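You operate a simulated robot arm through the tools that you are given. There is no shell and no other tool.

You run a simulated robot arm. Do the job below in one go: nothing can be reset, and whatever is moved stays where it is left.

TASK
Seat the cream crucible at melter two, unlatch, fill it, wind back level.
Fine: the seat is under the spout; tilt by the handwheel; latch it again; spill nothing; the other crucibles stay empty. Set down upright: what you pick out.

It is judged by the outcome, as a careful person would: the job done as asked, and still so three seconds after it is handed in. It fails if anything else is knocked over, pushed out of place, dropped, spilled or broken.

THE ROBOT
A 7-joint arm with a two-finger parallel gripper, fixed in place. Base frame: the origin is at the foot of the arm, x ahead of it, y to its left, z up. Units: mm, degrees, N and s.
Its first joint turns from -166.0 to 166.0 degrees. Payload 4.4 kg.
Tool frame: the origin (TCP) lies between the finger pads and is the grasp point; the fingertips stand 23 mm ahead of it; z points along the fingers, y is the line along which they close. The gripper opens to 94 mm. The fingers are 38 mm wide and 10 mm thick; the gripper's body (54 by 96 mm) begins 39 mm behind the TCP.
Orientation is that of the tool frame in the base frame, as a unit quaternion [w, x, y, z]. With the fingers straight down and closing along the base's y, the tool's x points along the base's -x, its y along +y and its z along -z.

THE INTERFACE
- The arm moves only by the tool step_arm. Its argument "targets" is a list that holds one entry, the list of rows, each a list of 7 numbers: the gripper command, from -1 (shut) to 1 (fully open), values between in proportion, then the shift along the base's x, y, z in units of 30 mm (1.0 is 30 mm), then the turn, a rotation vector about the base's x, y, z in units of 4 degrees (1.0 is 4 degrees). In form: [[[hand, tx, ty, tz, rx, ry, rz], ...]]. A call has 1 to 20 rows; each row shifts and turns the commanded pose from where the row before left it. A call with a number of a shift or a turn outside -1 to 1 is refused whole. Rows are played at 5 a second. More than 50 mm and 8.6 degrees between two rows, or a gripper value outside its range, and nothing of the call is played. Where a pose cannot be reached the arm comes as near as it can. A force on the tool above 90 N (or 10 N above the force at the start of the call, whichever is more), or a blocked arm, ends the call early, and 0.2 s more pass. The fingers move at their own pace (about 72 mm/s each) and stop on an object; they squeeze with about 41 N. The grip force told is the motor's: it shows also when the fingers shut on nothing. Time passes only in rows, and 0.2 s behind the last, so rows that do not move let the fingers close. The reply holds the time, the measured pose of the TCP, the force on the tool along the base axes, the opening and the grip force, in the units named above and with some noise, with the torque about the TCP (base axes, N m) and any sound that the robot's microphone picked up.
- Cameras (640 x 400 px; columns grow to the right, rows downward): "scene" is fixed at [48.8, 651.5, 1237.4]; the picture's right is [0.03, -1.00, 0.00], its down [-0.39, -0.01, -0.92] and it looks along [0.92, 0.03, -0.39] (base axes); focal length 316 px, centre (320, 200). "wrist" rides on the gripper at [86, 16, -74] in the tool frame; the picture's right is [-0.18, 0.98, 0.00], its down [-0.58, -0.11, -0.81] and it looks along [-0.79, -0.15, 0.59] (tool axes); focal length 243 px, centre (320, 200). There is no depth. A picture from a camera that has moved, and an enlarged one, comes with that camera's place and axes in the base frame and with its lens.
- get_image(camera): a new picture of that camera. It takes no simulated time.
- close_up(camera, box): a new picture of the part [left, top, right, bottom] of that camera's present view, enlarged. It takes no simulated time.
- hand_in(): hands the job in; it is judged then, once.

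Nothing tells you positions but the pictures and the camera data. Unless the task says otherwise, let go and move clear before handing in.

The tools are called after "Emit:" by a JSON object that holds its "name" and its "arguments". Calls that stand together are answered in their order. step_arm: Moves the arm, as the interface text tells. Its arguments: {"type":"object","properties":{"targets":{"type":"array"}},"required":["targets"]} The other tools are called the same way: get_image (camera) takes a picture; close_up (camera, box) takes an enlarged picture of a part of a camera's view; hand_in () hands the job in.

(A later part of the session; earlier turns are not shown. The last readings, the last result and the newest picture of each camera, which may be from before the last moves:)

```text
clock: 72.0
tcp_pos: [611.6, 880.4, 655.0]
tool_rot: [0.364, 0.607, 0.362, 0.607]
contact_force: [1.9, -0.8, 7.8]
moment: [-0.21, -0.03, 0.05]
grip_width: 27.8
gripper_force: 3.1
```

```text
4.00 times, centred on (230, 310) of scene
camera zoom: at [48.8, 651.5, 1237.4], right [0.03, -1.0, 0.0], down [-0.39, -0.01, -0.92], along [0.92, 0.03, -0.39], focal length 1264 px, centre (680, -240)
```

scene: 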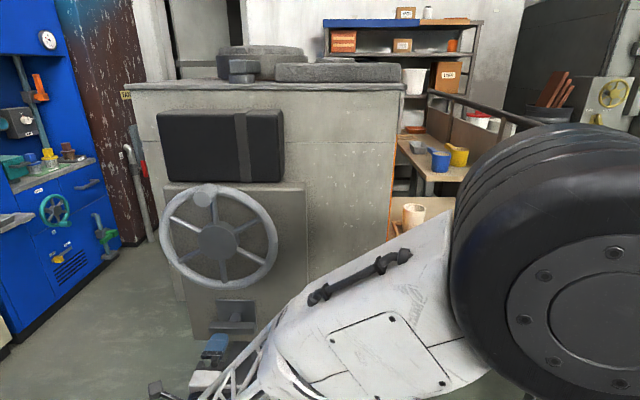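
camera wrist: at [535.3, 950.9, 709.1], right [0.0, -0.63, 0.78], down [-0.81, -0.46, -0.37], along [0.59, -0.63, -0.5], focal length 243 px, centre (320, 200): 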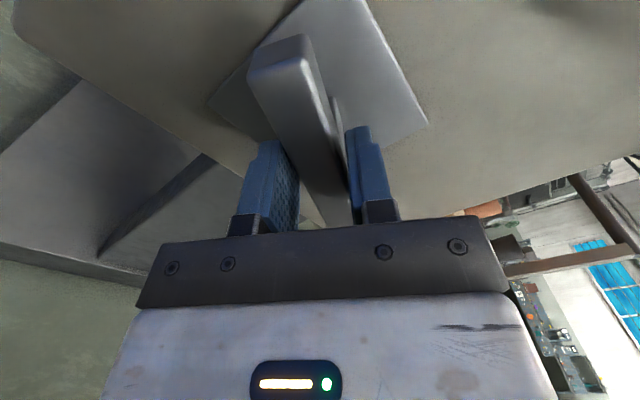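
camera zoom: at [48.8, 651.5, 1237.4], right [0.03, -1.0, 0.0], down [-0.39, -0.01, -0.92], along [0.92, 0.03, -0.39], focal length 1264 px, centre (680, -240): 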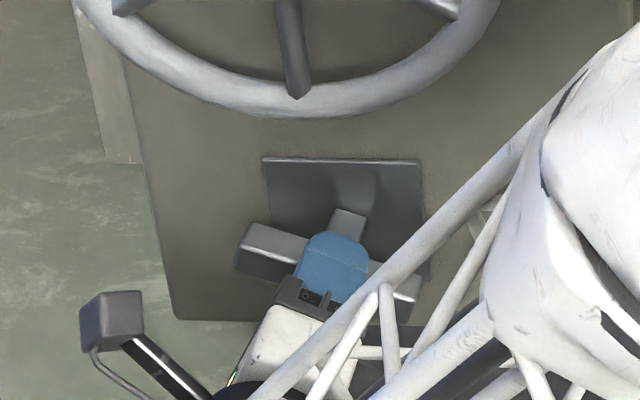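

The bar lags the tool a bit, so there is some resistance. I'll tighten the grip here and see whether the bar aligns with the pads at this angle.

Emit:
{"name": "step_arm", "arguments": {"targets": [[[-1, 0, 0, 0, 0, 0, 0], [-1, 0, 0, 0, 0, 0, 0], [-1, 0, 0, 0, 0, 0, 0]]]}}

Emit:
{"name": "get_image", "arguments": {"camera": "wrist"}}

Emit:
{"name": "close_up", "arguments": {"camera": "scene", "box": [150, 260, 310, 360]}}

```text
clock: 72.8
tcp_pos: [611.7, 879.7, 654.5]
tool_rot: [0.365, 0.606, 0.362, 0.607]
contact_force: [-14.5, -46.2, 34.3]
moment: [0.0, 0.46, -0.99]
grip_width: 22.0
gripper_force: 45.1
```

```text
taken
camera wrist: at [535.6, 950.1, 709.6], right [0.0, -0.63, 0.78], down [-0.81, -0.46, -0.37], along [0.59, -0.63, -0.5], focal length 243 px, centre (320, 200)
```

wrist: 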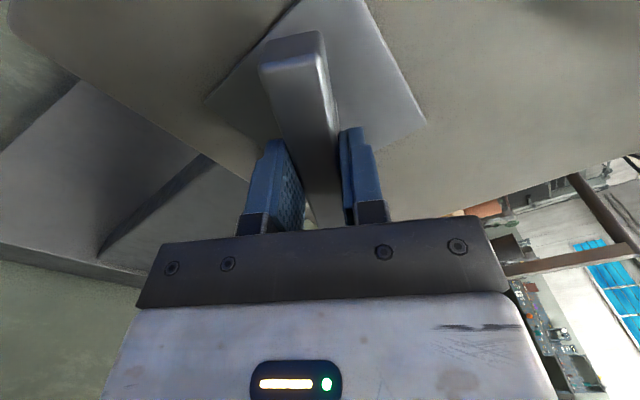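

```text
4.00 times, centred on (230, 310) of scene
camera zoom: at [48.8, 651.5, 1237.4], right [0.03, -1.0, 0.0], down [-0.39, -0.01, -0.92], along [0.92, 0.03, -0.39], focal length 1264 px, centre (680, -240)
```

zoom: 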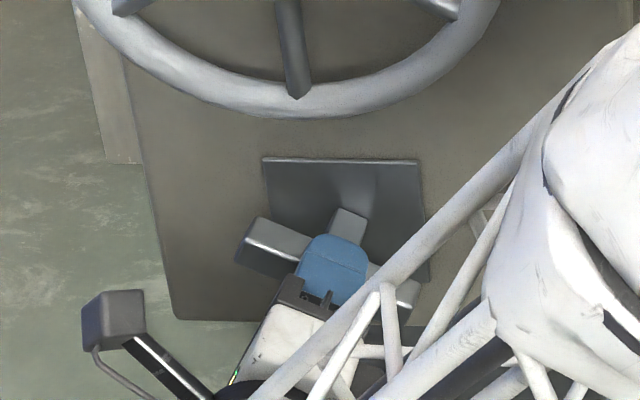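

The bar aligns when gripped, now at 28°. The side force says the true axis is ~3 mm toward -y from my TCP, so I'll relax, shift, and continue with re-centring.

Emit:
{"name": "step_arm", "arguments": {"targets": [[[-0.47, 0, 0, 0, 0, 0, 0], [-0.47, 0, -0.1, 0, 0, 0, 0], [-1, 0, 0, 0, 0, 0, 0], [-1, 0, 0, 0, 0, 0, 0]]]}}

Emit:
{"name": "step_arm", "arguments": {"targets": [[[-1, 0, 0, 0, 0.8, 0, 0], [-1, 0, 0, 0, 0.8, 0, 0], [-1, 0, 0, 0, 0.8, 0, 0], [-1, 0, 0, 0, 0, 0, 0]]]}}

```text
clock: 73.8
tcp_pos: [610.2, 879.3, 654.9]
tool_rot: [0.365, 0.606, 0.364, 0.607]
contact_force: [-10.5, -3.9, 5.9]
moment: [0.0, 0.7, -0.47]
grip_width: 21.9
gripper_force: 44.7
```

```text
clock: 74.8
tcp_pos: [609.4, 877.8, 654.1]
tool_rot: [0.312, 0.634, 0.311, 0.635]
contact_force: [-11.7, 15.5, -3.0]
moment: [-0.01, 0.42, -0.03]
grip_width: 22.1
gripper_force: 45.4
```

Now well centred with low forces. Continuing to turn.

Emit:
{"name": "step_arm", "arguments": {"targets": [[[-1, 0, 0, 0, 0.8, 0, 0], [-1, 0, 0, 0, 0.8, 0, 0], [-1, 0, 0, 0, 0.8, 0, 0], [-1, 0, 0, 0, 0, 0, 0]]]}}

Emit:
{"name": "step_arm", "arguments": {"targets": [[[-1, 0, 0, 0, 0.8, 0, 0], [-1, 0, 0, 0, 0.8, 0, 0], [-1, 0, 0, 0, 0.8, 0, 0], [-1, 0, 0, 0, 0, 0, 0]]]}}

Emit:
{"name": "get_image", "arguments": {"camera": "wrist"}}

Emit:
{"name": "close_up", "arguments": {"camera": "scene", "box": [150, 260, 310, 360]}}

```text
clock: 75.8
tcp_pos: [610.0, 878.3, 653.5]
tool_rot: [0.258, 0.659, 0.256, 0.658]
contact_force: [-14.3, 26.5, -18.3]
moment: [-0.03, -0.59, 1.18]
grip_width: 21.9
gripper_force: 45.4
```

```text
clock: 76.8
tcp_pos: [610.0, 879.6, 654.3]
tool_rot: [0.203, 0.678, 0.201, 0.678]
contact_force: [10.1, 66.2, -40.7]
moment: [-0.18, 0.17, 0.73]
grip_width: 22.1
gripper_force: 45.3
```

```text
taken
camera wrist: at [535.0, 913.5, 734.3], right [0.0, -0.92, 0.38], down [-0.81, -0.23, -0.55], along [0.59, -0.31, -0.75], focal length 243 px, centre (320, 200)
```

wrist: 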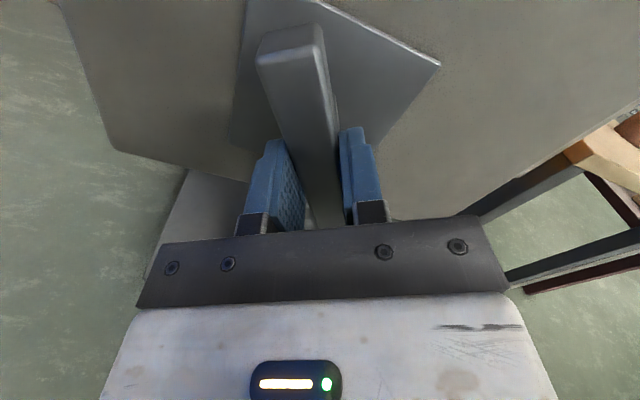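

```text
4.00 times, centred on (230, 310) of scene
camera zoom: at [48.8, 651.5, 1237.4], right [0.03, -1.0, 0.0], down [-0.39, -0.01, -0.92], along [0.92, 0.03, -0.39], focal length 1264 px, centre (680, -240)
```

zoom: 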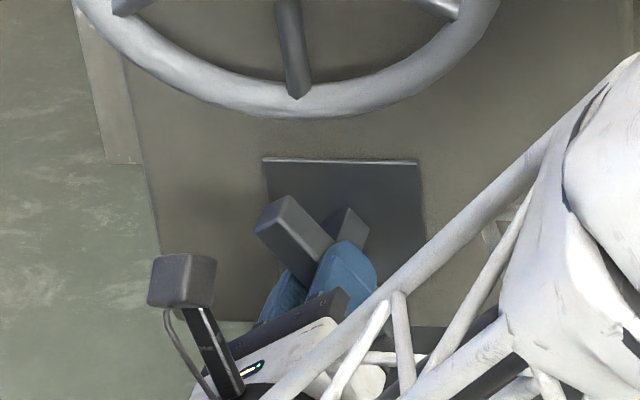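

56° so far. Side force is building the other way, so I'll relax, re-centre and regrip before going on.

Emit:
{"name": "step_arm", "arguments": {"targets": [[[-0.47, 0, 0, 0, 0, 0, 0], [-0.47, 0, 0.05, -0.03, 0, 0, 0], [-1, 0, 0, 0, 0, 0, 0], [-1, 0, 0, 0, 0, 0, 0]]]}}

Emit:
{"name": "step_arm", "arguments": {"targets": [[[-1, 0, 0, 0, 0.6, 0, 0], [-1, 0, 0, 0, 0.6, 0, 0], [-1, 0, 0, 0, 0, 0, 0]]]}}

```text
clock: 77.8
tcp_pos: [610.3, 878.7, 653.1]
tool_rot: [0.203, 0.678, 0.201, 0.677]
contact_force: [15.1, 12.9, -8.6]
moment: [0.0, 0.01, 0.48]
grip_width: 22.0
gripper_force: 45.2
```

```text
clock: 78.6
tcp_pos: [611.1, 880.0, 655.2]
tool_rot: [0.174, 0.686, 0.172, 0.686]
contact_force: [20.8, -1.2, -2.9]
moment: [0.05, -0.4, 0.7]
grip_width: 21.6
gripper_force: 44.9
```

Emit:
{"name": "step_arm", "arguments": {"targets": [[[-1, 0, 0, 0, 0.6, 0, 0], [-1, 0, 0, 0, 0.6, 0, 0], [-1, 0, 0, 0, 0.6, 0, 0], [-1, 0, 0, 0, 0, 0, 0]]]}}

Emit:
{"name": "step_arm", "arguments": {"targets": [[[-1, 0, 0, 0, 0.6, 0, 0], [-1, 0, 0, 0, 0.6, 0, 0], [-1, 0, 0, 0, 0.6, 0, 0], [-1, 0, 0, 0, 0, 0, 0]]]}}

Emit:
{"name": "get_image", "arguments": {"camera": "wrist"}}

Emit:
{"name": "close_up", "arguments": {"camera": "scene", "box": [150, 260, 310, 360]}}

```text
clock: 79.6
tcp_pos: [611.5, 880.5, 652.4]
tool_rot: [0.131, 0.695, 0.128, 0.695]
contact_force: [22.6, -13.5, 5.2]
moment: [0.01, 1.12, -0.03]
grip_width: 21.8
gripper_force: 44.5
```

```text
clock: 80.6
tcp_pos: [611.9, 879.4, 651.7]
tool_rot: [0.087, 0.702, 0.083, 0.702]
contact_force: [14.1, -30.0, 16.3]
moment: [0.07, -0.89, 0.42]
grip_width: 22.0
gripper_force: 44.6
```

```text
taken
camera wrist: at [535.5, 885.7, 741.0], right [0.0, -1.0, 0.06], down [-0.81, -0.03, -0.59], along [0.59, -0.05, -0.8], focal length 243 px, centre (320, 200)
```

wrist: 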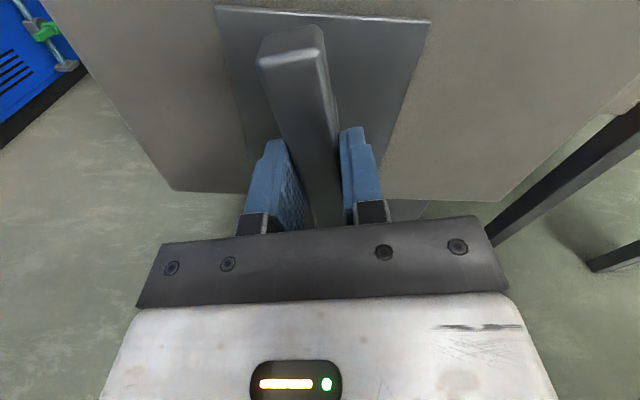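

```text
4.00 times, centred on (230, 310) of scene
camera zoom: at [48.8, 651.5, 1237.4], right [0.03, -1.0, 0.0], down [-0.39, -0.01, -0.92], along [0.92, 0.03, -0.39], focal length 1264 px, centre (680, -240)
```

zoom: 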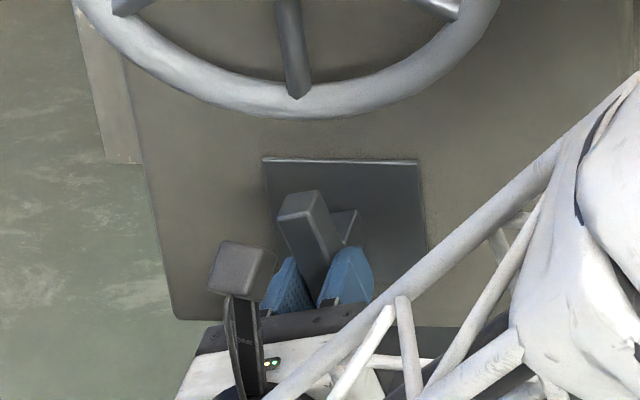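

76° and still turning freely. Finishing the quarter-turn.

Emit:
{"name": "step_arm", "arguments": {"targets": [[[-1, 0, -0.03, 0.01, 0.6, 0, 0], [-1, 0, 0, 0, 0.6, 0, 0], [-1, 0, 0, 0, 0.6, 0, 0], [-1, 0, 0, 0, 0, 0, 0]]]}}

Emit:
{"name": "step_arm", "arguments": {"targets": [[[-1, 0, 0, 0, 0.6, 0, 0], [-1, 0, 0, 0, 0.6, 0, 0], [-1, 0, 0, 0, 0, 0, 0]]]}}

Emit:
{"name": "get_image", "arguments": {"camera": "wrist"}}

Emit:
{"name": "close_up", "arguments": {"camera": "scene", "box": [150, 260, 310, 360]}}

```text
clock: 81.6
tcp_pos: [610.4, 880.1, 653.5]
tool_rot: [0.041, 0.706, 0.04, 0.706]
contact_force: [34.6, 13.2, -4.2]
moment: [-0.05, 0.14, 0.34]
grip_width: 22.1
gripper_force: 44.8
```

```text
clock: 82.4
tcp_pos: [610.0, 878.0, 654.9]
tool_rot: [0.014, 0.707, 0.011, 0.707]
contact_force: [31.9, 42.5, -12.5]
moment: [-0.05, -0.03, 0.35]
grip_width: 21.8
gripper_force: 45.2
```

```text
taken
camera wrist: at [534.7, 867.4, 740.3], right [0.0, -0.99, -0.15], down [-0.81, 0.09, -0.58], along [0.59, 0.12, -0.8], focal length 243 px, centre (320, 200)
```

wrist: 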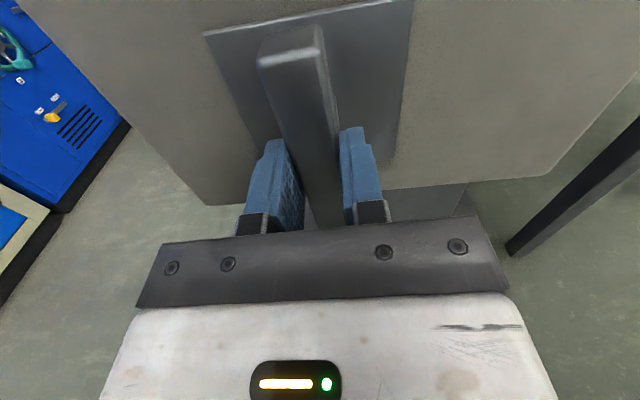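

```text
4.00 times, centred on (230, 310) of scene
camera zoom: at [48.8, 651.5, 1237.4], right [0.03, -1.0, 0.0], down [-0.39, -0.01, -0.92], along [0.92, 0.03, -0.39], focal length 1264 px, centre (680, -240)
```

zoom: 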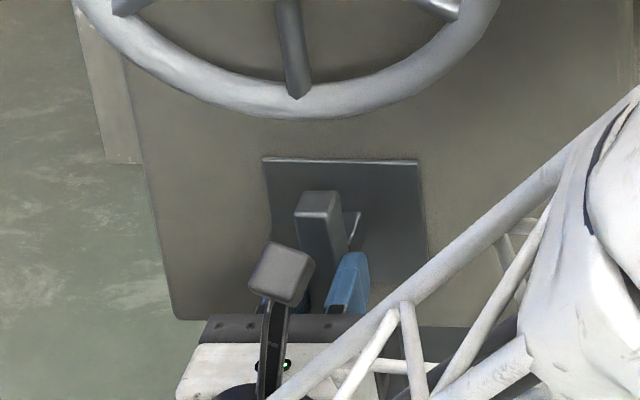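

88° turned. I'll relax to clear the side load, then probe gently for an end stop.

Emit:
{"name": "step_arm", "arguments": {"targets": [[[-0.47, 0, 0, 0, 0, 0, 0], [-0.47, 0, 0.03, 0, 0, 0, 0], [-1, 0, 0, 0, 0, 0, 0], [-1, 0, 0, 0, 0, 0, 0]]]}}

Emit:
{"name": "step_arm", "arguments": {"targets": [[[-1, 0, 0, 0, 0.5, 0, 0], [-1, 0, 0, 0, 0.5, 0, 0], [-1, 0, 0, 0, 0, 0, 0]]]}}

```text
clock: 83.4
tcp_pos: [610.3, 880.3, 653.9]
tool_rot: [0.013, 0.707, 0.011, 0.707]
contact_force: [-4.4, 4.6, -4.0]
moment: [0.0, 0.32, 0.36]
grip_width: 21.8
gripper_force: 44.9
```

```text
clock: 84.2
tcp_pos: [610.6, 879.0, 653.4]
tool_rot: [-0.012, 0.707, -0.013, 0.707]
contact_force: [-9.0, 11.4, -7.4]
moment: [-2.03, -0.36, 0.23]
grip_width: 22.7
gripper_force: 44.6
```

There's a hard stop at about 90° (torque jumped to 2 Nm), so the latch is at the end of its travel: unlatched. Backing off 2° and releasing.

Emit:
{"name": "step_arm", "arguments": {"targets": [[[-1, 0, 0, 0, -0.6, 0, 0], [-0.47, 0, 0, 0, 0, 0, 0], [0.2, 0, 0, 0, 0, 0, 0], [0.2, 0, 0, 0, 0, 0, 0], [0.2, -0.5, 0, 0, 0, 0, 0], [0.2, -1, 0, 0, 0, 0, 0], [0.2, -1, 0, 0, 0, 0, 0], [0.2, -1, 0, 0, 0, 0, 0]]]}}

Emit:
{"name": "get_image", "arguments": {"camera": "wrist"}}

Emit:
{"name": "get_image", "arguments": {"camera": "scene"}}

```text
clock: 86.0
tcp_pos: [504.7, 879.4, 654.6]
tool_rot: [0.002, 0.707, 0.002, 0.707]
contact_force: [-0.5, 0.0, 0.8]
moment: [0.05, -0.02, 0.02]
grip_width: 56.5
gripper_force: 0.1
```

```text
taken
camera wrist: at [429.1, 864.3, 740.9], right [0.0, -0.98, -0.18], down [-0.81, 0.11, -0.58], along [0.59, 0.14, -0.79], focal length 243 px, centre (320, 200)
```

wrist: 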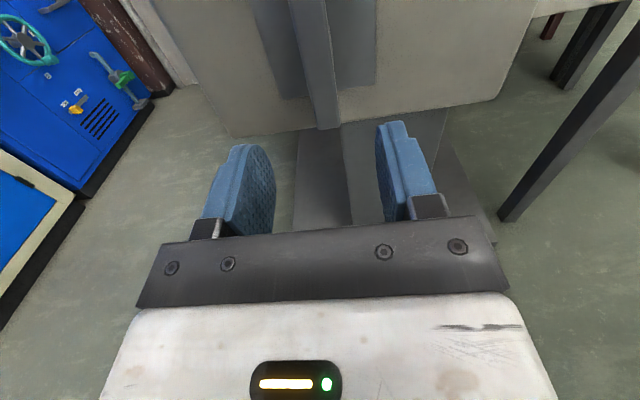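

```text
taken
```

scene: 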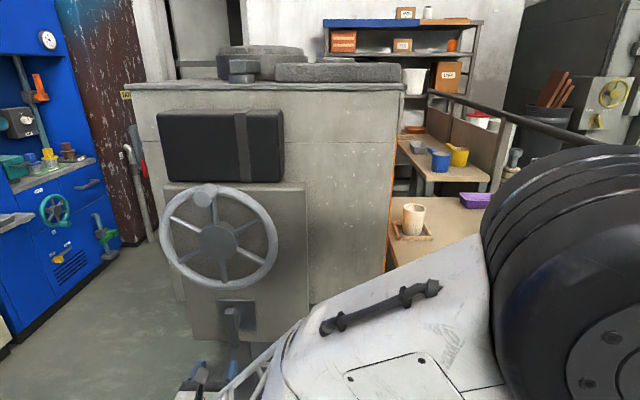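

The T-bar now stands vertical and everything else is unchanged. Next I'll rise in front of the wheel's crank knob (top), pitching the tool up slightly, and measure the knob precisely.

Emit:
{"name": "step_arm", "arguments": {"targets": [[[0.2, -1, 0, 0, 0.25, 0, 0], [0.2, -0.2, 0, 1, 0.25, 0, 0], [0.2, 0, 0, 1, 0, -1, 0], [0.2, 0, 0, 1, 0, -1, 0], [0.2, 0, 0, 1, 0, -1, 0], [0.2, 0, 0, 1, 0, -1, 0], [0.2, 0, 0, 1, 0, -1, 0], [0.2, 0, 0, 1, 0, 0, 0], [0.2, 0, 0, 1, 0, 0, 0], [0.2, 0, 0, 1, 0, 0, 0], [0.2, 0, 0, 1, 0, 0, 0], [0.2, 0, 0, 1, 0, 0, 0], [0.2, 0, 0, 1, 0, 0, 0], [0.2, 0, 0, 0, 0, 0, 0]]]}}

Emit:
{"name": "get_image", "arguments": {"camera": "wrist"}}

Emit:
{"name": "get_image", "arguments": {"camera": "scene"}}

```text
clock: 89.0
tcp_pos: [469.4, 879.5, 1014.5]
tool_rot: [-0.011, 0.574, -0.01, 0.818]
contact_force: [0.1, -0.3, 0.3]
moment: [-0.04, 0.0, 0.0]
grip_width: 56.2
gripper_force: 0.2
```

```text
taken
camera wrist: at [369.3, 861.6, 1069.5], right [0.07, -0.98, -0.2], down [-0.56, 0.13, -0.82], along [0.82, 0.17, -0.54], focal length 243 px, centre (320, 200)
```

wrist: 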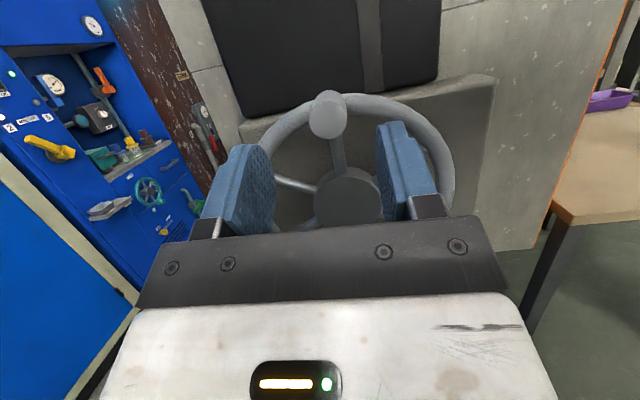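

```text
taken
```

scene: 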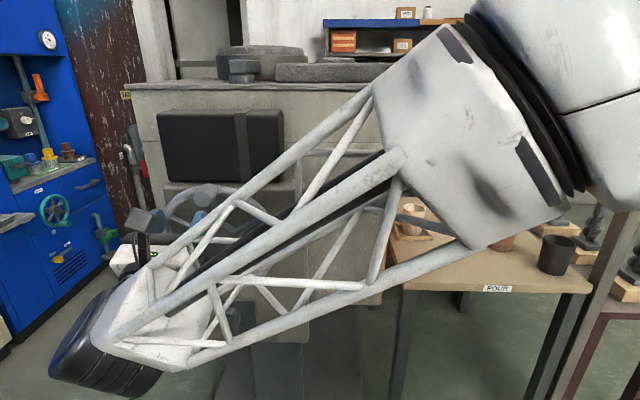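

Emit:
{"name": "close_up", "arguments": {"camera": "wrist", "box": [240, 60, 440, 240]}}

Emit:
{"name": "close_up", "arguments": {"camera": "scene", "box": [380, 180, 460, 260]}}

```text
2.22 times, centred on (340, 150) of wrist
camera zoom: at [369.3, 861.6, 1069.5], right [0.07, -0.98, -0.2], down [-0.56, 0.13, -0.82], along [0.82, 0.17, -0.54], focal length 539 px, centre (276, 311)
```

zoom: 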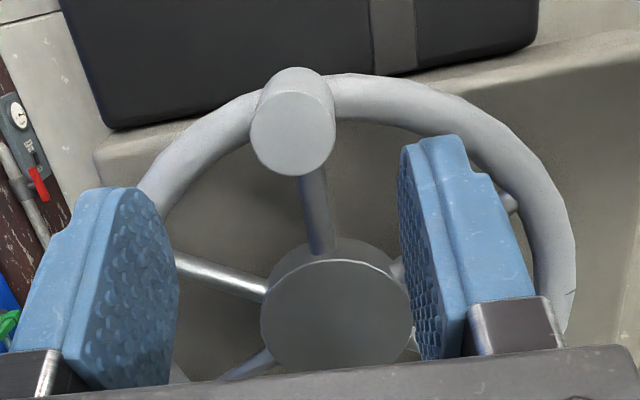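

```text
5.00 times, centred on (420, 220) of scene
camera zoom: at [48.8, 651.5, 1237.4], right [0.03, -1.0, 0.0], down [-0.39, -0.01, -0.92], along [0.92, 0.03, -0.39], focal length 1580 px, centre (-180, 100)
```

zoom: 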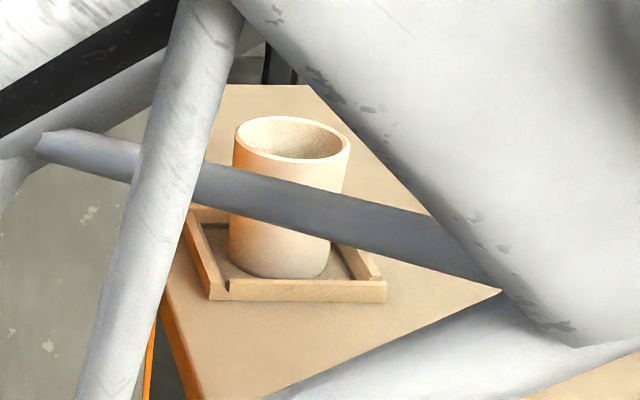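

Knob measures ~32 mm diameter at (tip x≈573, y≈881, z≈1014), and the wheel centre is ≈ (880.5, 902) with a knob radius of ~112 mm. The crucible is still visible through the forearm struts. Advancing to straddle the knob.

Emit:
{"name": "step_arm", "arguments": {"targets": [[[0.2, 0.9, 0.03, 0, 0, 0, 0], [0.2, 0.9, 0, 0, 0, 0, 0], [0.2, 0.9, 0, 0, 0, 0, 0], [0.2, 0.6, 0, 0, 0, 0, 0], [0.2, 0.25, 0, 0, 0, 0, 0], [0.2, 0, 0, 0, 0, 0, 0]]]}}

Emit:
{"name": "get_image", "arguments": {"camera": "wrist"}}

Emit:
{"name": "get_image", "arguments": {"camera": "scene"}}

```text
clock: 90.4
tcp_pos: [576.8, 880.6, 1013.1]
tool_rot: [-0.011, 0.574, -0.01, 0.819]
contact_force: [0.6, -0.2, 0.3]
moment: [0.0, 0.02, -0.01]
grip_width: 56.6
gripper_force: 0.0
```

```text
taken
camera wrist: at [475.6, 862.6, 1068.4], right [0.07, -0.98, -0.2], down [-0.56, 0.13, -0.82], along [0.83, 0.17, -0.54], focal length 243 px, centre (320, 200)
```

wrist: 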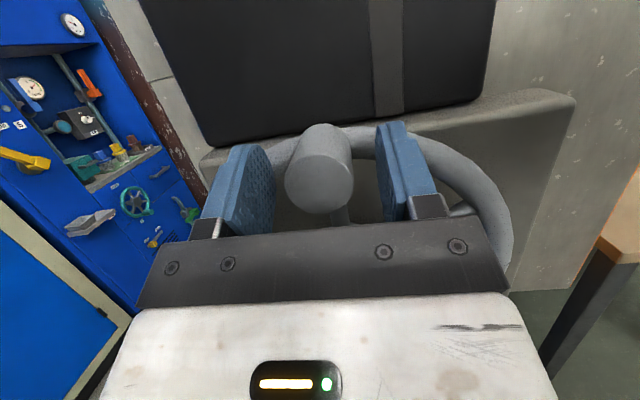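

```text
taken
```

scene: 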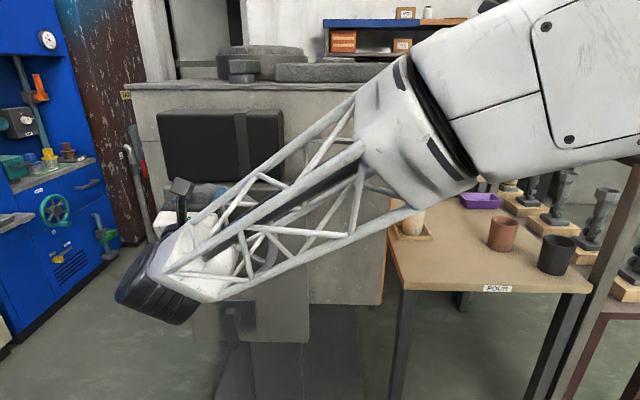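

Knob is between the pads. Closing on it.

Emit:
{"name": "step_arm", "arguments": {"targets": [[[-0.2, 0, 0, 0, 0, 0, 0], [-1, 0, 0, 0, 0, 0, 0], [-1, 0, 0, 0, 0, 0, 0], [-1, 0, 0, 0, 0, 0, 0]]]}}

Emit:
{"name": "get_image", "arguments": {"camera": "wrist"}}

Emit:
{"name": "close_up", "arguments": {"camera": "scene", "box": [340, 160, 500, 260]}}

Emit:
{"name": "close_up", "arguments": {"camera": "scene", "box": [110, 30, 420, 200]}}

```text
clock: 91.4
tcp_pos: [576.1, 880.2, 1014.4]
tool_rot: [-0.011, 0.575, -0.01, 0.818]
contact_force: [-5.0, -15.8, 1.1]
moment: [-0.07, -0.15, -1.31]
grip_width: 31.8
gripper_force: 45.0
```

```text
taken
camera wrist: at [475.5, 862.3, 1068.3], right [0.07, -0.98, -0.2], down [-0.56, 0.13, -0.82], along [0.83, 0.17, -0.54], focal length 243 px, centre (320, 200)
```

wrist: 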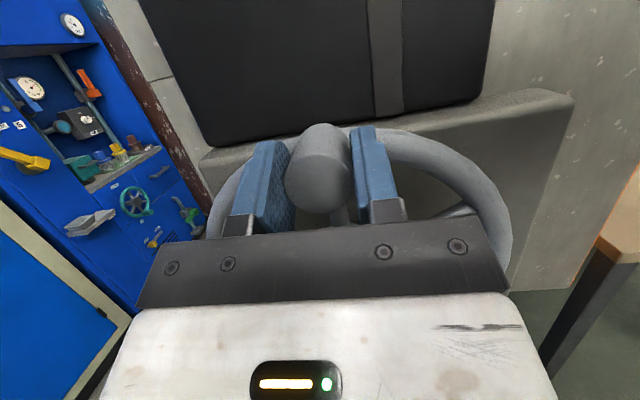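

```text
4.00 times, centred on (420, 210) of scene
camera zoom: at [48.8, 651.5, 1237.4], right [0.03, -1.0, 0.0], down [-0.39, -0.01, -0.92], along [0.92, 0.03, -0.39], focal length 1264 px, centre (-80, 160)
```

zoom: 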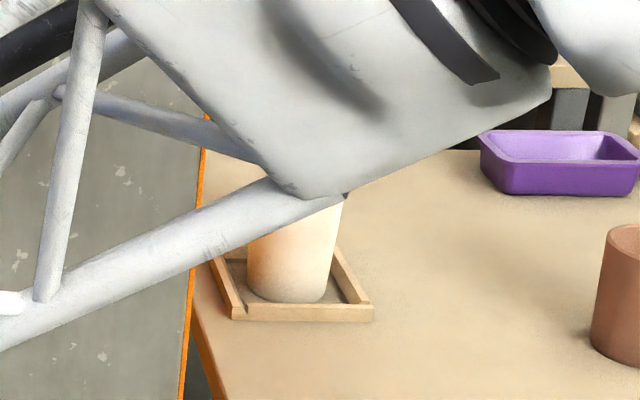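

```text
2.06 times, centred on (265, 115) of scene
camera zoom: at [48.8, 651.5, 1237.4], right [0.03, -1.0, 0.0], down [-0.39, -0.01, -0.92], along [0.92, 0.03, -0.39], focal length 652 px, centre (434, 376)
```

zoom: 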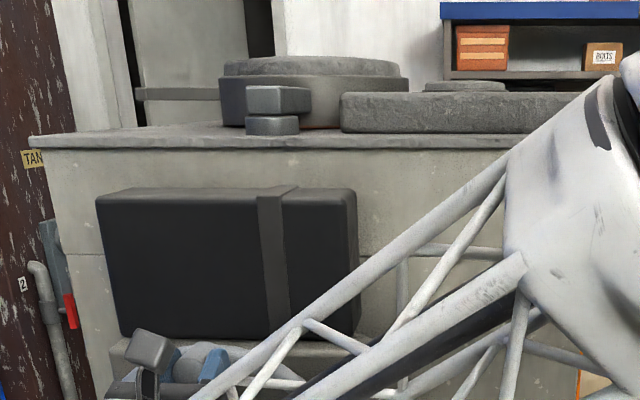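

Firm grip on the knob (31.8 mm). A small test nudge clockwise (towards -y) to feel the wheel and watch the melter.

Emit:
{"name": "step_arm", "arguments": {"targets": [[[-1, 0, -0.1, 0, 0, 0, 0], [-1, 0, -0.1, 0, 0, 0, 0], [-1, 0, -0.1, 0, 0, 0, 0], [-1, 0, 0, 0, 0, 0, 0]]]}}

Emit:
{"name": "close_up", "arguments": {"camera": "scene", "box": [110, 30, 420, 200]}}

Emit:
{"name": "get_image", "arguments": {"camera": "wrist"}}

```text
clock: 92.4
tcp_pos: [576.7, 872.5, 1013.5]
tool_rot: [-0.012, 0.574, -0.01, 0.819]
contact_force: [-2.9, 7.1, 3.3]
moment: [0.48, 0.59, -0.81]
grip_width: 31.8
gripper_force: 45.1
```

```text
2.06 times, centred on (265, 115) of scene
camera zoom: at [48.8, 651.5, 1237.4], right [0.03, -1.0, 0.0], down [-0.39, -0.01, -0.92], along [0.92, 0.03, -0.39], focal length 652 px, centre (434, 376)
```

zoom: 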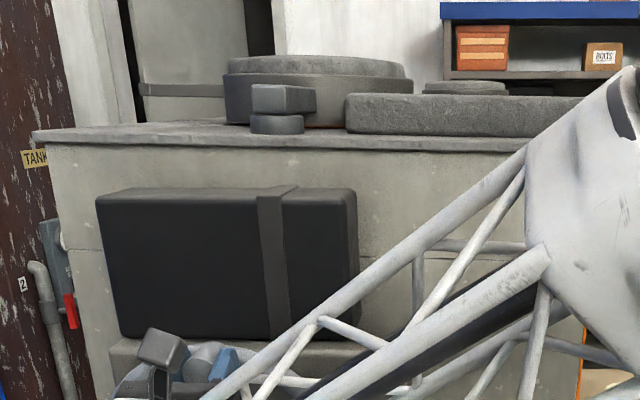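

```text
taken
camera wrist: at [475.4, 853.6, 1069.0], right [0.07, -0.98, -0.2], down [-0.56, 0.13, -0.82], along [0.83, 0.17, -0.54], focal length 243 px, centre (320, 200)
```

wrist: 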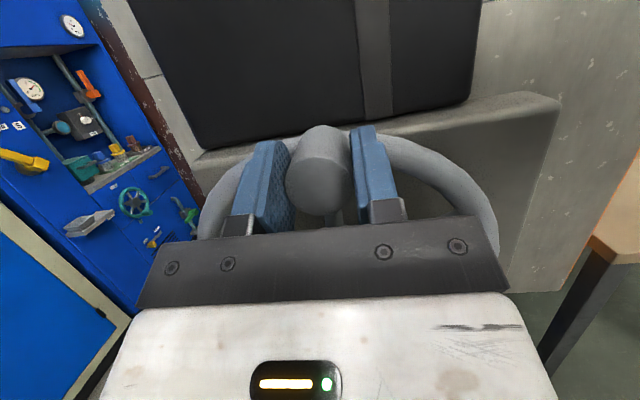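

The melter body tips with the wheel, clockwise being the pour direction, at roughly 2° per 4–5° of wheel. Now I'll loosen slightly to learn whether the wheel holds by itself.

Emit:
{"name": "step_arm", "arguments": {"targets": [[[-0.1, 0, 0, 0, 0, 0, 0], [-0.1, 0, 0, 0, 0, 0, 0], [-0.1, 0, 0, 0, 0, 0, 0]]]}}

Emit:
{"name": "get_image", "arguments": {"camera": "wrist"}}

Emit:
{"name": "close_up", "arguments": {"camera": "scene", "box": [110, 30, 420, 200]}}

```text
clock: 93.2
tcp_pos: [576.1, 871.5, 1013.7]
tool_rot: [-0.011, 0.574, -0.01, 0.818]
contact_force: [0.2, -0.3, 0.2]
moment: [-0.01, -0.01, -0.01]
grip_width: 42.3
gripper_force: 0.0
```

```text
taken
camera wrist: at [475.8, 853.5, 1068.5], right [0.07, -0.98, -0.2], down [-0.56, 0.13, -0.82], along [0.83, 0.17, -0.54], focal length 243 px, centre (320, 200)
```

wrist: 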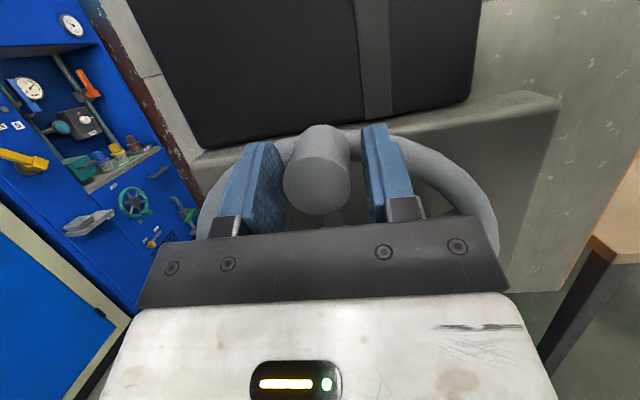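

```text
2.06 times, centred on (265, 115) of scene
camera zoom: at [48.8, 651.5, 1237.4], right [0.03, -1.0, 0.0], down [-0.39, -0.01, -0.92], along [0.92, 0.03, -0.39], focal length 652 px, centre (434, 376)
```

zoom: 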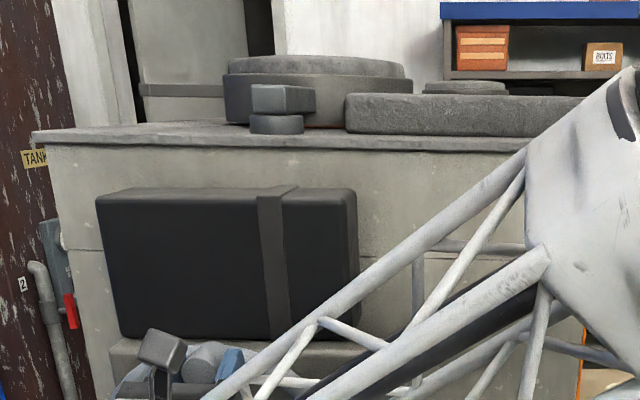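

The wheel holds its position when loosened, so I can release and regrip freely. Regrip and test how far the wrist can roll along with the wheel clockwise.

Emit:
{"name": "step_arm", "arguments": {"targets": [[[-1, 0, 0, 0, 0, 0, 0], [-1, 0, 0, 0, 0, 0, 0], [-1, 0, -0.32, -0.03, 1, 0, 0], [-1, 0, -0.32, -0.05, 1, 0, 0], [-1, 0, -0.3, -0.08, 1, 0, 0], [-1, 0, 0, 0, 0, 0, 0]]]}}

Emit:
{"name": "get_image", "arguments": {"camera": "wrist"}}

Emit:
{"name": "close_up", "arguments": {"camera": "scene", "box": [110, 30, 420, 200]}}

```text
clock: 94.6
tcp_pos: [577.1, 844.1, 1008.3]
tool_rot: [-0.072, 0.57, -0.095, 0.813]
contact_force: [-12.3, 5.9, -5.3]
moment: [0.27, 0.76, -0.79]
grip_width: 31.8
gripper_force: 45.3
```

```text
taken
camera wrist: at [475.8, 814.8, 1058.5], right [0.07, -0.91, -0.4], down [-0.56, 0.29, -0.77], along [0.82, 0.28, -0.49], focal length 243 px, centre (320, 200)
```

wrist: 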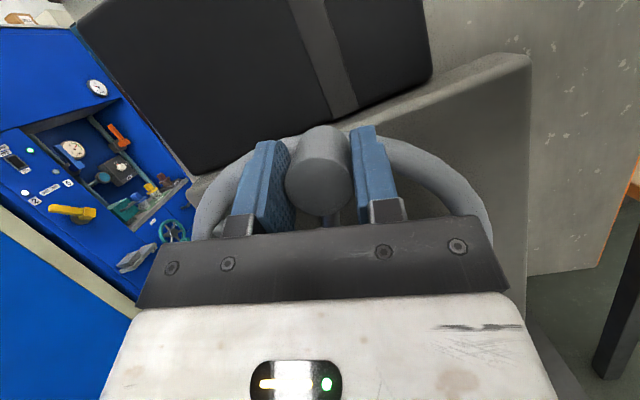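

```text
2.06 times, centred on (265, 115) of scene
camera zoom: at [48.8, 651.5, 1237.4], right [0.03, -1.0, 0.0], down [-0.39, -0.01, -0.92], along [0.92, 0.03, -0.39], focal length 652 px, centre (434, 376)
```

zoom: 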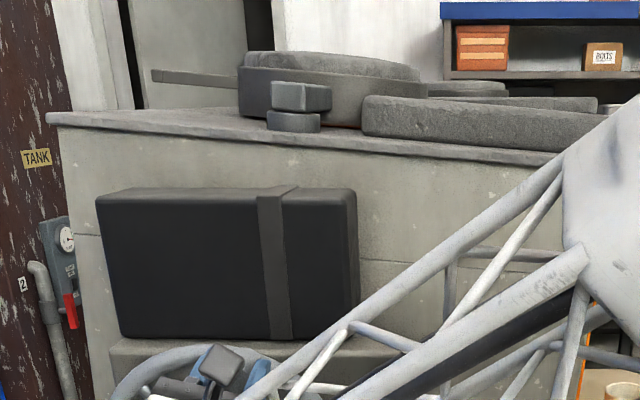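

Low forces and the melter follows (about 1° of tilt per ~4° of wheel). Continuing clockwise along the circle with the roll matched.

Emit:
{"name": "step_arm", "arguments": {"targets": [[[-1, 0, -0.244, -0.094, 1, 0, 0], [-1, 0, -0.237, -0.111, 1, 0, 0], [-1, 0, -0.229, -0.127, 1, 0, 0], [-1, 0, -0.22, -0.143, 1, 0, 0], [-1, 0, -0.209, -0.158, 1, 0, 0], [-1, 0, 0, 0, 0, 0, 0]]]}}

Emit:
{"name": "get_image", "arguments": {"camera": "scene"}}

Emit:
{"name": "close_up", "arguments": {"camera": "scene", "box": [340, 130, 500, 260]}}

```text
clock: 96.0
tcp_pos: [575.5, 808.5, 990.3]
tool_rot: [-0.17, 0.548, -0.234, 0.785]
contact_force: [11.8, 5.9, 1.5]
moment: [0.41, 1.04, -0.51]
grip_width: 31.8
gripper_force: 45.1
```

```text
taken
```

scene: 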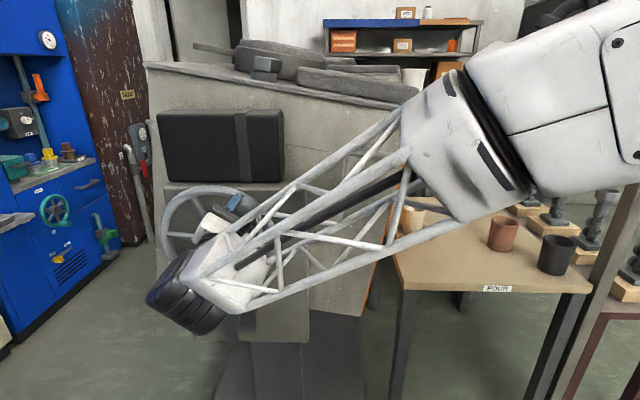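

```text
3.08 times, centred on (420, 195) of scene
camera zoom: at [48.8, 651.5, 1237.4], right [0.03, -1.0, 0.0], down [-0.39, -0.01, -0.92], along [0.92, 0.03, -0.39], focal length 972 px, centre (12, 215)
```

zoom: 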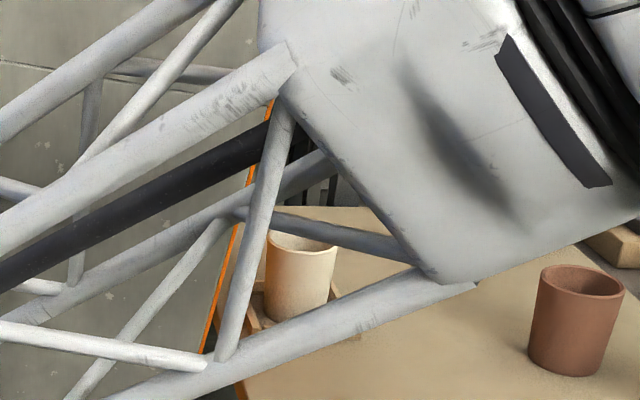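

Tilt is around 8° at 39° of wheel, and the cup rim is visible between struts. Continuing in steps and watching the cup.

Emit:
{"name": "step_arm", "arguments": {"targets": [[[-1, 0, -0.198, -0.171, 1, 0, 0], [-1, 0, -0.185, -0.185, 1, 0, 0], [-1, 0, -0.171, -0.198, 1, 0, 0], [-1, 0, -0.158, -0.209, 1, 0, 0], [-1, 0, -0.143, -0.22, 1, 0, 0], [-1, 0, 0, 0, 0, 0, 0]]]}}

Emit:
{"name": "get_image", "arguments": {"camera": "scene"}}

Emit:
{"name": "close_up", "arguments": {"camera": "scene", "box": [340, 130, 500, 260]}}

```text
clock: 97.4
tcp_pos: [578.7, 792.9, 968.1]
tool_rot: [-0.26, 0.512, -0.365, 0.733]
contact_force: [-19.4, -27.0, 19.3]
moment: [0.03, 0.38, -0.75]
grip_width: 32.0
gripper_force: 45.2
out of reach, approached as far as the arm can: row 5
```

```text
taken
```

scene: 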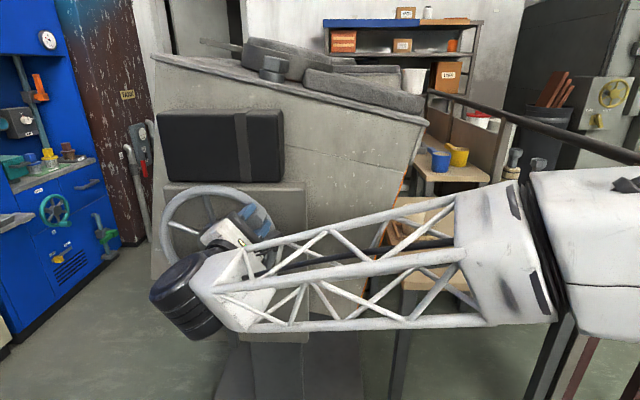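

```text
3.08 times, centred on (420, 195) of scene
camera zoom: at [48.8, 651.5, 1237.4], right [0.03, -1.0, 0.0], down [-0.39, -0.01, -0.92], along [0.92, 0.03, -0.39], focal length 972 px, centre (12, 215)
```

zoom: 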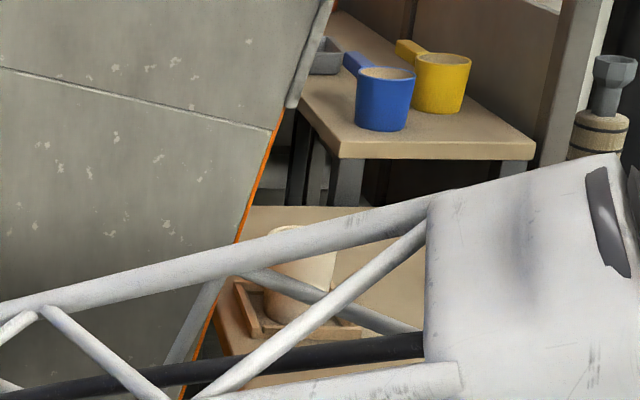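

The wrist roll reached its limit with the wheel at about 53° and the melter tilted ~12°. I'll release (the wheel holds), back off, and look at the spout and cup.

Emit:
{"name": "step_arm", "arguments": {"targets": [[[-0.1, 0, 0, 0, 0, 0, 0], [0.2, 0, 0, 0, 0, 0, 0], [0.2, 0, 0, 0, 0, 0, 0], [0.2, -0.5, 0, 0, 0, 0, 0], [0.2, -1, 0, 0, 0, 0, 0], [0.2, -1, 0, 0, 0, 0, 0], [0.2, -1, 0, 0, 0, 0, 0]]]}}

Emit:
{"name": "get_image", "arguments": {"camera": "wrist"}}

Emit:
{"name": "get_image", "arguments": {"camera": "scene"}}

```text
clock: 99.0
tcp_pos: [477.7, 809.2, 975.9]
tool_rot: [-0.258, 0.512, -0.366, 0.733]
contact_force: [-0.4, 0.1, 0.0]
moment: [0.01, -0.03, -0.02]
grip_width: 56.3
gripper_force: 0.1
out of reach, approached as far as the arm can: row 4, 5, 6, 7
```

```text
taken
camera wrist: at [376.5, 754.6, 996.8], right [0.07, -0.45, -0.89], down [-0.56, 0.72, -0.41], along [0.83, 0.52, -0.2], focal length 243 px, centre (320, 200)
```

wrist: 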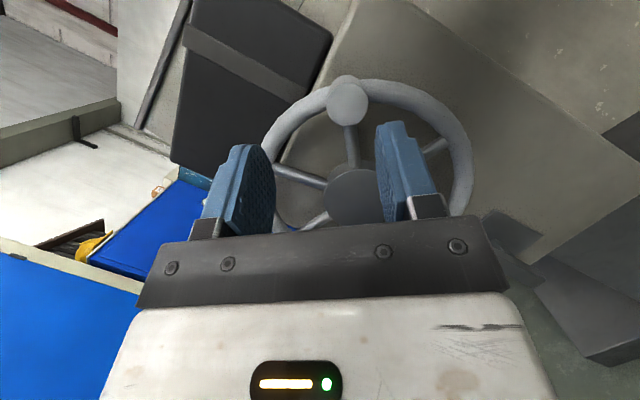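

```text
taken
```

scene: 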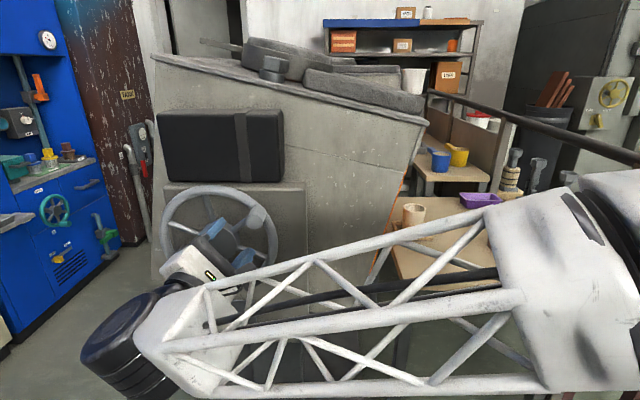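

Emit:
{"name": "close_up", "arguments": {"camera": "scene", "box": [340, 60, 500, 240]}}

Emit:
{"name": "close_up", "arguments": {"camera": "scene", "box": [140, 20, 440, 200]}}

```text
2.22 times, centred on (420, 150) of scene
camera zoom: at [48.8, 651.5, 1237.4], right [0.03, -1.0, 0.0], down [-0.39, -0.01, -0.92], along [0.92, 0.03, -0.39], focal length 702 px, centre (98, 311)
```

zoom: 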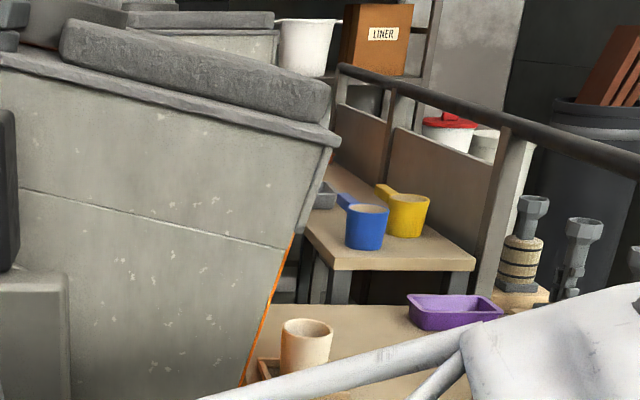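

```text
2.13 times, centred on (290, 110) of scene
camera zoom: at [48.8, 651.5, 1237.4], right [0.03, -1.0, 0.0], down [-0.39, -0.01, -0.92], along [0.92, 0.03, -0.39], focal length 674 px, centre (384, 392)
```

zoom: 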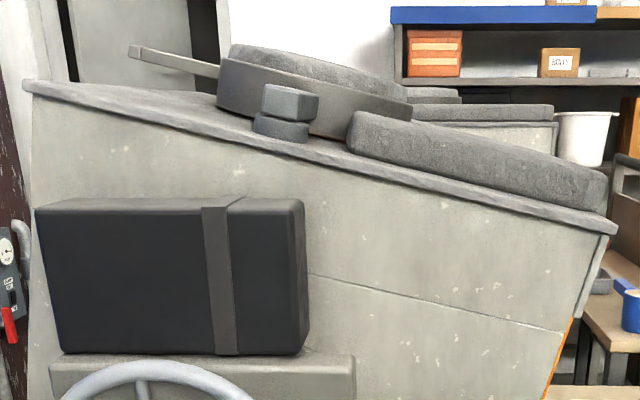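

The melter is tilted ~13° and no melt is flowing yet. I'll roll the gripper 180° the other way here, clear of the wheel, so I can keep winding clockwise with plenty of wrist range.

Emit:
{"name": "step_arm", "arguments": {"targets": [[[0.2, 0, 0, 0, -0.939, 0.272, -0.208], [0.2, 0, 0, 0, -0.939, 0.272, -0.208], [0.2, 0, 0, 0, -0.939, 0.272, -0.208], [0.2, 0, 0, 0, -0.939, 0.272, -0.208], [0.2, 0, 0, 0, -0.939, 0.272, -0.208], [0.2, 0, 0, 0, -0.939, 0.272, -0.208], [0.2, 0, 0, 0, -0.939, 0.272, -0.208], [0.2, 0, 0, 0, -0.939, 0.272, -0.208], [0.2, 0, 0, 0, -0.939, 0.272, -0.208], [0.2, 0, 0, 0, -0.939, 0.272, -0.208], [0.2, 0, 0, 0, -0.939, 0.272, -0.208], [0.2, 0, 0, 0, -0.939, 0.272, -0.208], [0.2, 0, 0, 0, -0.939, 0.272, -0.208], [0.2, 0, 0, 0, -0.939, 0.272, -0.208], [0.2, 0, 0, 0, -0.939, 0.272, -0.208], [0.2, 0, 0, 0, -0.939, 0.272, -0.208], [0.2, 0, 0, 0, -0.939, 0.272, -0.208], [0.2, 0, 0, 0, -0.939, 0.272, -0.208], [0.2, 0, 0, 0, -0.939, 0.272, -0.208], [0.2, 0, 0, 0, -0.939, 0.272, -0.208]]]}}

Emit:
{"name": "step_arm", "arguments": {"targets": [[[0.2, 0, 0, 0, -0.939, 0.272, -0.208], [0.2, 0, 0, 0, -0.939, 0.272, -0.208], [0.2, 0, 0, 0, -0.939, 0.272, -0.208], [0.2, 0, 0, 0, -0.939, 0.272, -0.208], [0.2, 0, 0, 0, -0.939, 0.272, -0.208], [0.2, 0, 0, 0, -0.939, 0.272, -0.208], [0.2, 0, 0, 0, -0.939, 0.272, -0.208], [0.2, 0, 0, 0, -0.939, 0.272, -0.208], [0.2, 0, 0, 0, -0.939, 0.272, -0.208], [0.2, 0, 0, 0, -0.939, 0.272, -0.208], [0.2, 0, 0, 0, -0.939, 0.272, -0.208], [0.2, 0, 0, 0, -0.939, 0.272, -0.208], [0.2, 0, 0, 0, -0.939, 0.272, -0.208], [0.2, 0, 0, 0, -0.939, 0.272, -0.208], [0.2, 0, 0, 0, -0.939, 0.272, -0.208], [0.2, 0, 0, 0, -0.939, 0.272, -0.208], [0.2, 0, 0, 0, -0.939, 0.272, -0.208], [0.2, 0, 0, 0, -0.939, 0.272, -0.208], [0.2, 0, 0, 0, -0.939, 0.272, -0.208], [0.2, 0, 0, 0, -0.939, 0.272, -0.208]]]}}

Emit:
{"name": "get_image", "arguments": {"camera": "scene"}}

Emit:
{"name": "get_image", "arguments": {"camera": "wrist"}}

```text
clock: 103.2
tcp_pos: [476.7, 807.3, 977.8]
tool_rot: [0.271, 0.629, 0.047, 0.728]
contact_force: [0.1, -0.4, 1.0]
moment: [-0.01, 0.0, 0.02]
grip_width: 56.3
gripper_force: 0.0
```

```text
clock: 107.4
tcp_pos: [476.5, 807.5, 979.2]
tool_rot: [0.675, 0.452, 0.439, 0.383]
contact_force: [-0.2, 0.1, -0.7]
moment: [-0.02, -0.04, -0.03]
grip_width: 56.4
gripper_force: 0.0
```

```text
taken
```

scene: 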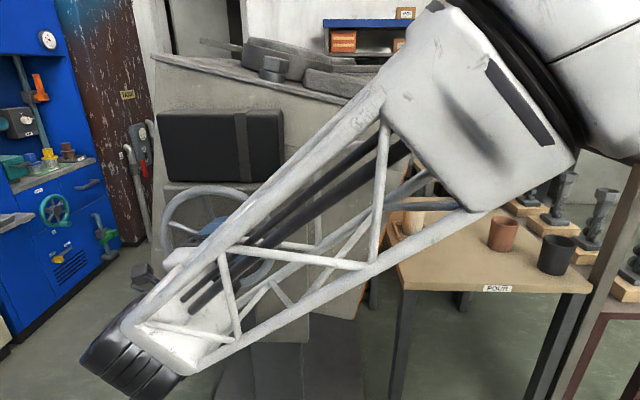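

```text
taken
camera wrist: at [431.6, 912.6, 956.5], right [-0.18, 0.12, 0.98], down [-0.93, -0.34, -0.12], along [0.32, -0.93, 0.18], focal length 243 px, centre (320, 200)
```

wrist: 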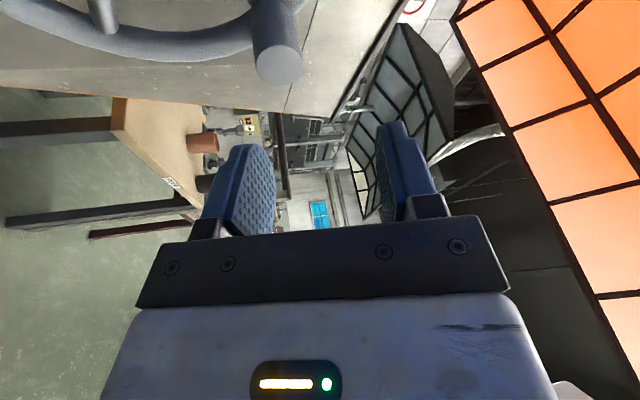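

Emit:
{"name": "step_arm", "arguments": {"targets": [[[0.2, 0, -0.11, -0.063, -0.939, 0.272, -0.208], [0.2, 0, -0.11, -0.063, -0.939, 0.272, -0.208], [0.2, 0, -0.11, -0.063, -0.939, 0.272, -0.208], [0.2, 0, -0.11, -0.063, -0.939, 0.272, -0.208], [0.2, 0, -0.12, -0.065, -0.939, 0.272, -0.208], [0.2, 0, 0, 0, 0, 0, 0]]]}}

Emit:
{"name": "get_image", "arguments": {"camera": "wrist"}}

Emit:
{"name": "close_up", "arguments": {"camera": "scene", "box": [140, 170, 300, 270]}}

```text
clock: 108.8
tcp_pos: [476.6, 789.4, 967.4]
tool_rot: [0.732, 0.368, 0.511, 0.259]
contact_force: [-0.5, -0.8, 0.1]
moment: [-0.01, -0.04, 0.0]
grip_width: 56.3
gripper_force: 0.1
```

```text
taken
camera wrist: at [435.1, 886.6, 917.3], right [-0.07, 0.44, 0.89], down [-0.96, -0.28, 0.07], along [0.28, -0.85, 0.44], focal length 243 px, centre (320, 200)
```

wrist: 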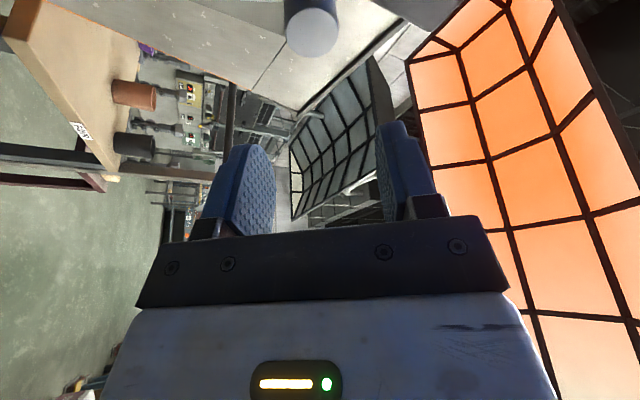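

```text
4.00 times, centred on (220, 220) of scene
camera zoom: at [48.8, 651.5, 1237.4], right [0.03, -1.0, 0.0], down [-0.39, -0.01, -0.92], along [0.92, 0.03, -0.39], focal length 1264 px, centre (720, 120)
```

zoom: 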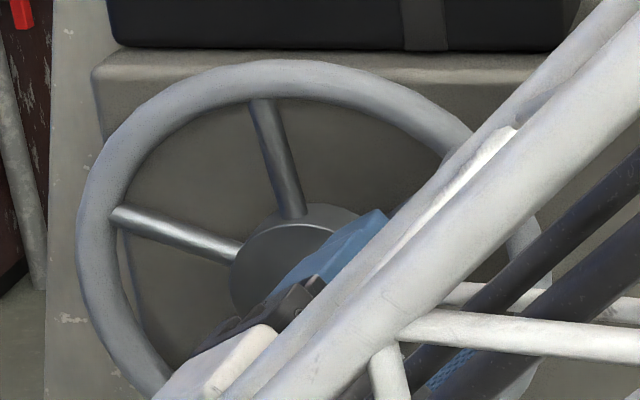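

Aligned with the knob. Advancing 100 mm to straddle it again and gripping.

Emit:
{"name": "step_arm", "arguments": {"targets": [[[0.2, 0.9, -0.03, 0.05, 0, 0, 0], [0.2, 0.9, 0, 0, 0, 0, 0], [0.2, 0.9, 0, 0, 0, 0, 0], [0.2, 0.4, 0, 0, 0, 0, 0], [0.2, 0.2, 0, 0, 0, 0, 0], [0.2, 0, 0, 0, 0, 0, 0]]]}}

Emit:
{"name": "get_image", "arguments": {"camera": "wrist"}}

Emit:
{"name": "get_image", "arguments": {"camera": "scene"}}

```text
clock: 110.2
tcp_pos: [575.7, 790.0, 970.2]
tool_rot: [0.732, 0.369, 0.511, 0.259]
contact_force: [0.2, 0.8, -0.2]
moment: [0.01, -0.01, -0.03]
grip_width: 56.5
gripper_force: 0.1
```

```text
taken
camera wrist: at [534.2, 886.4, 919.6], right [-0.07, 0.44, 0.89], down [-0.96, -0.28, 0.07], along [0.28, -0.85, 0.44], focal length 243 px, centre (320, 200)
```

wrist: 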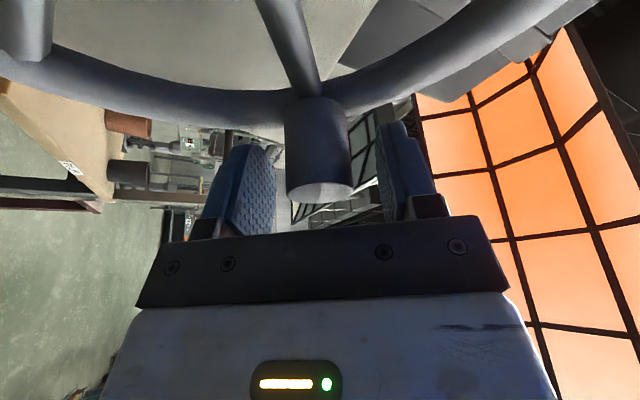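

```text
taken
```

scene: 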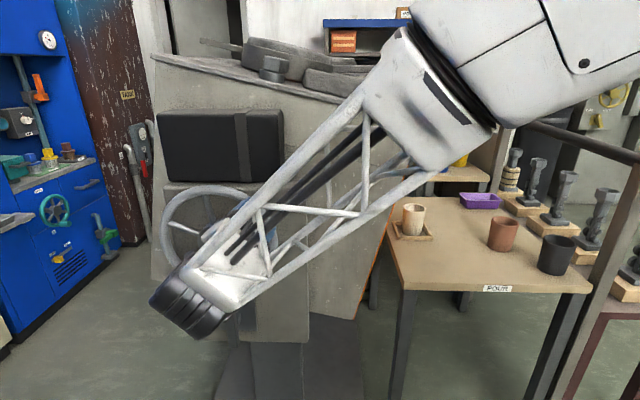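

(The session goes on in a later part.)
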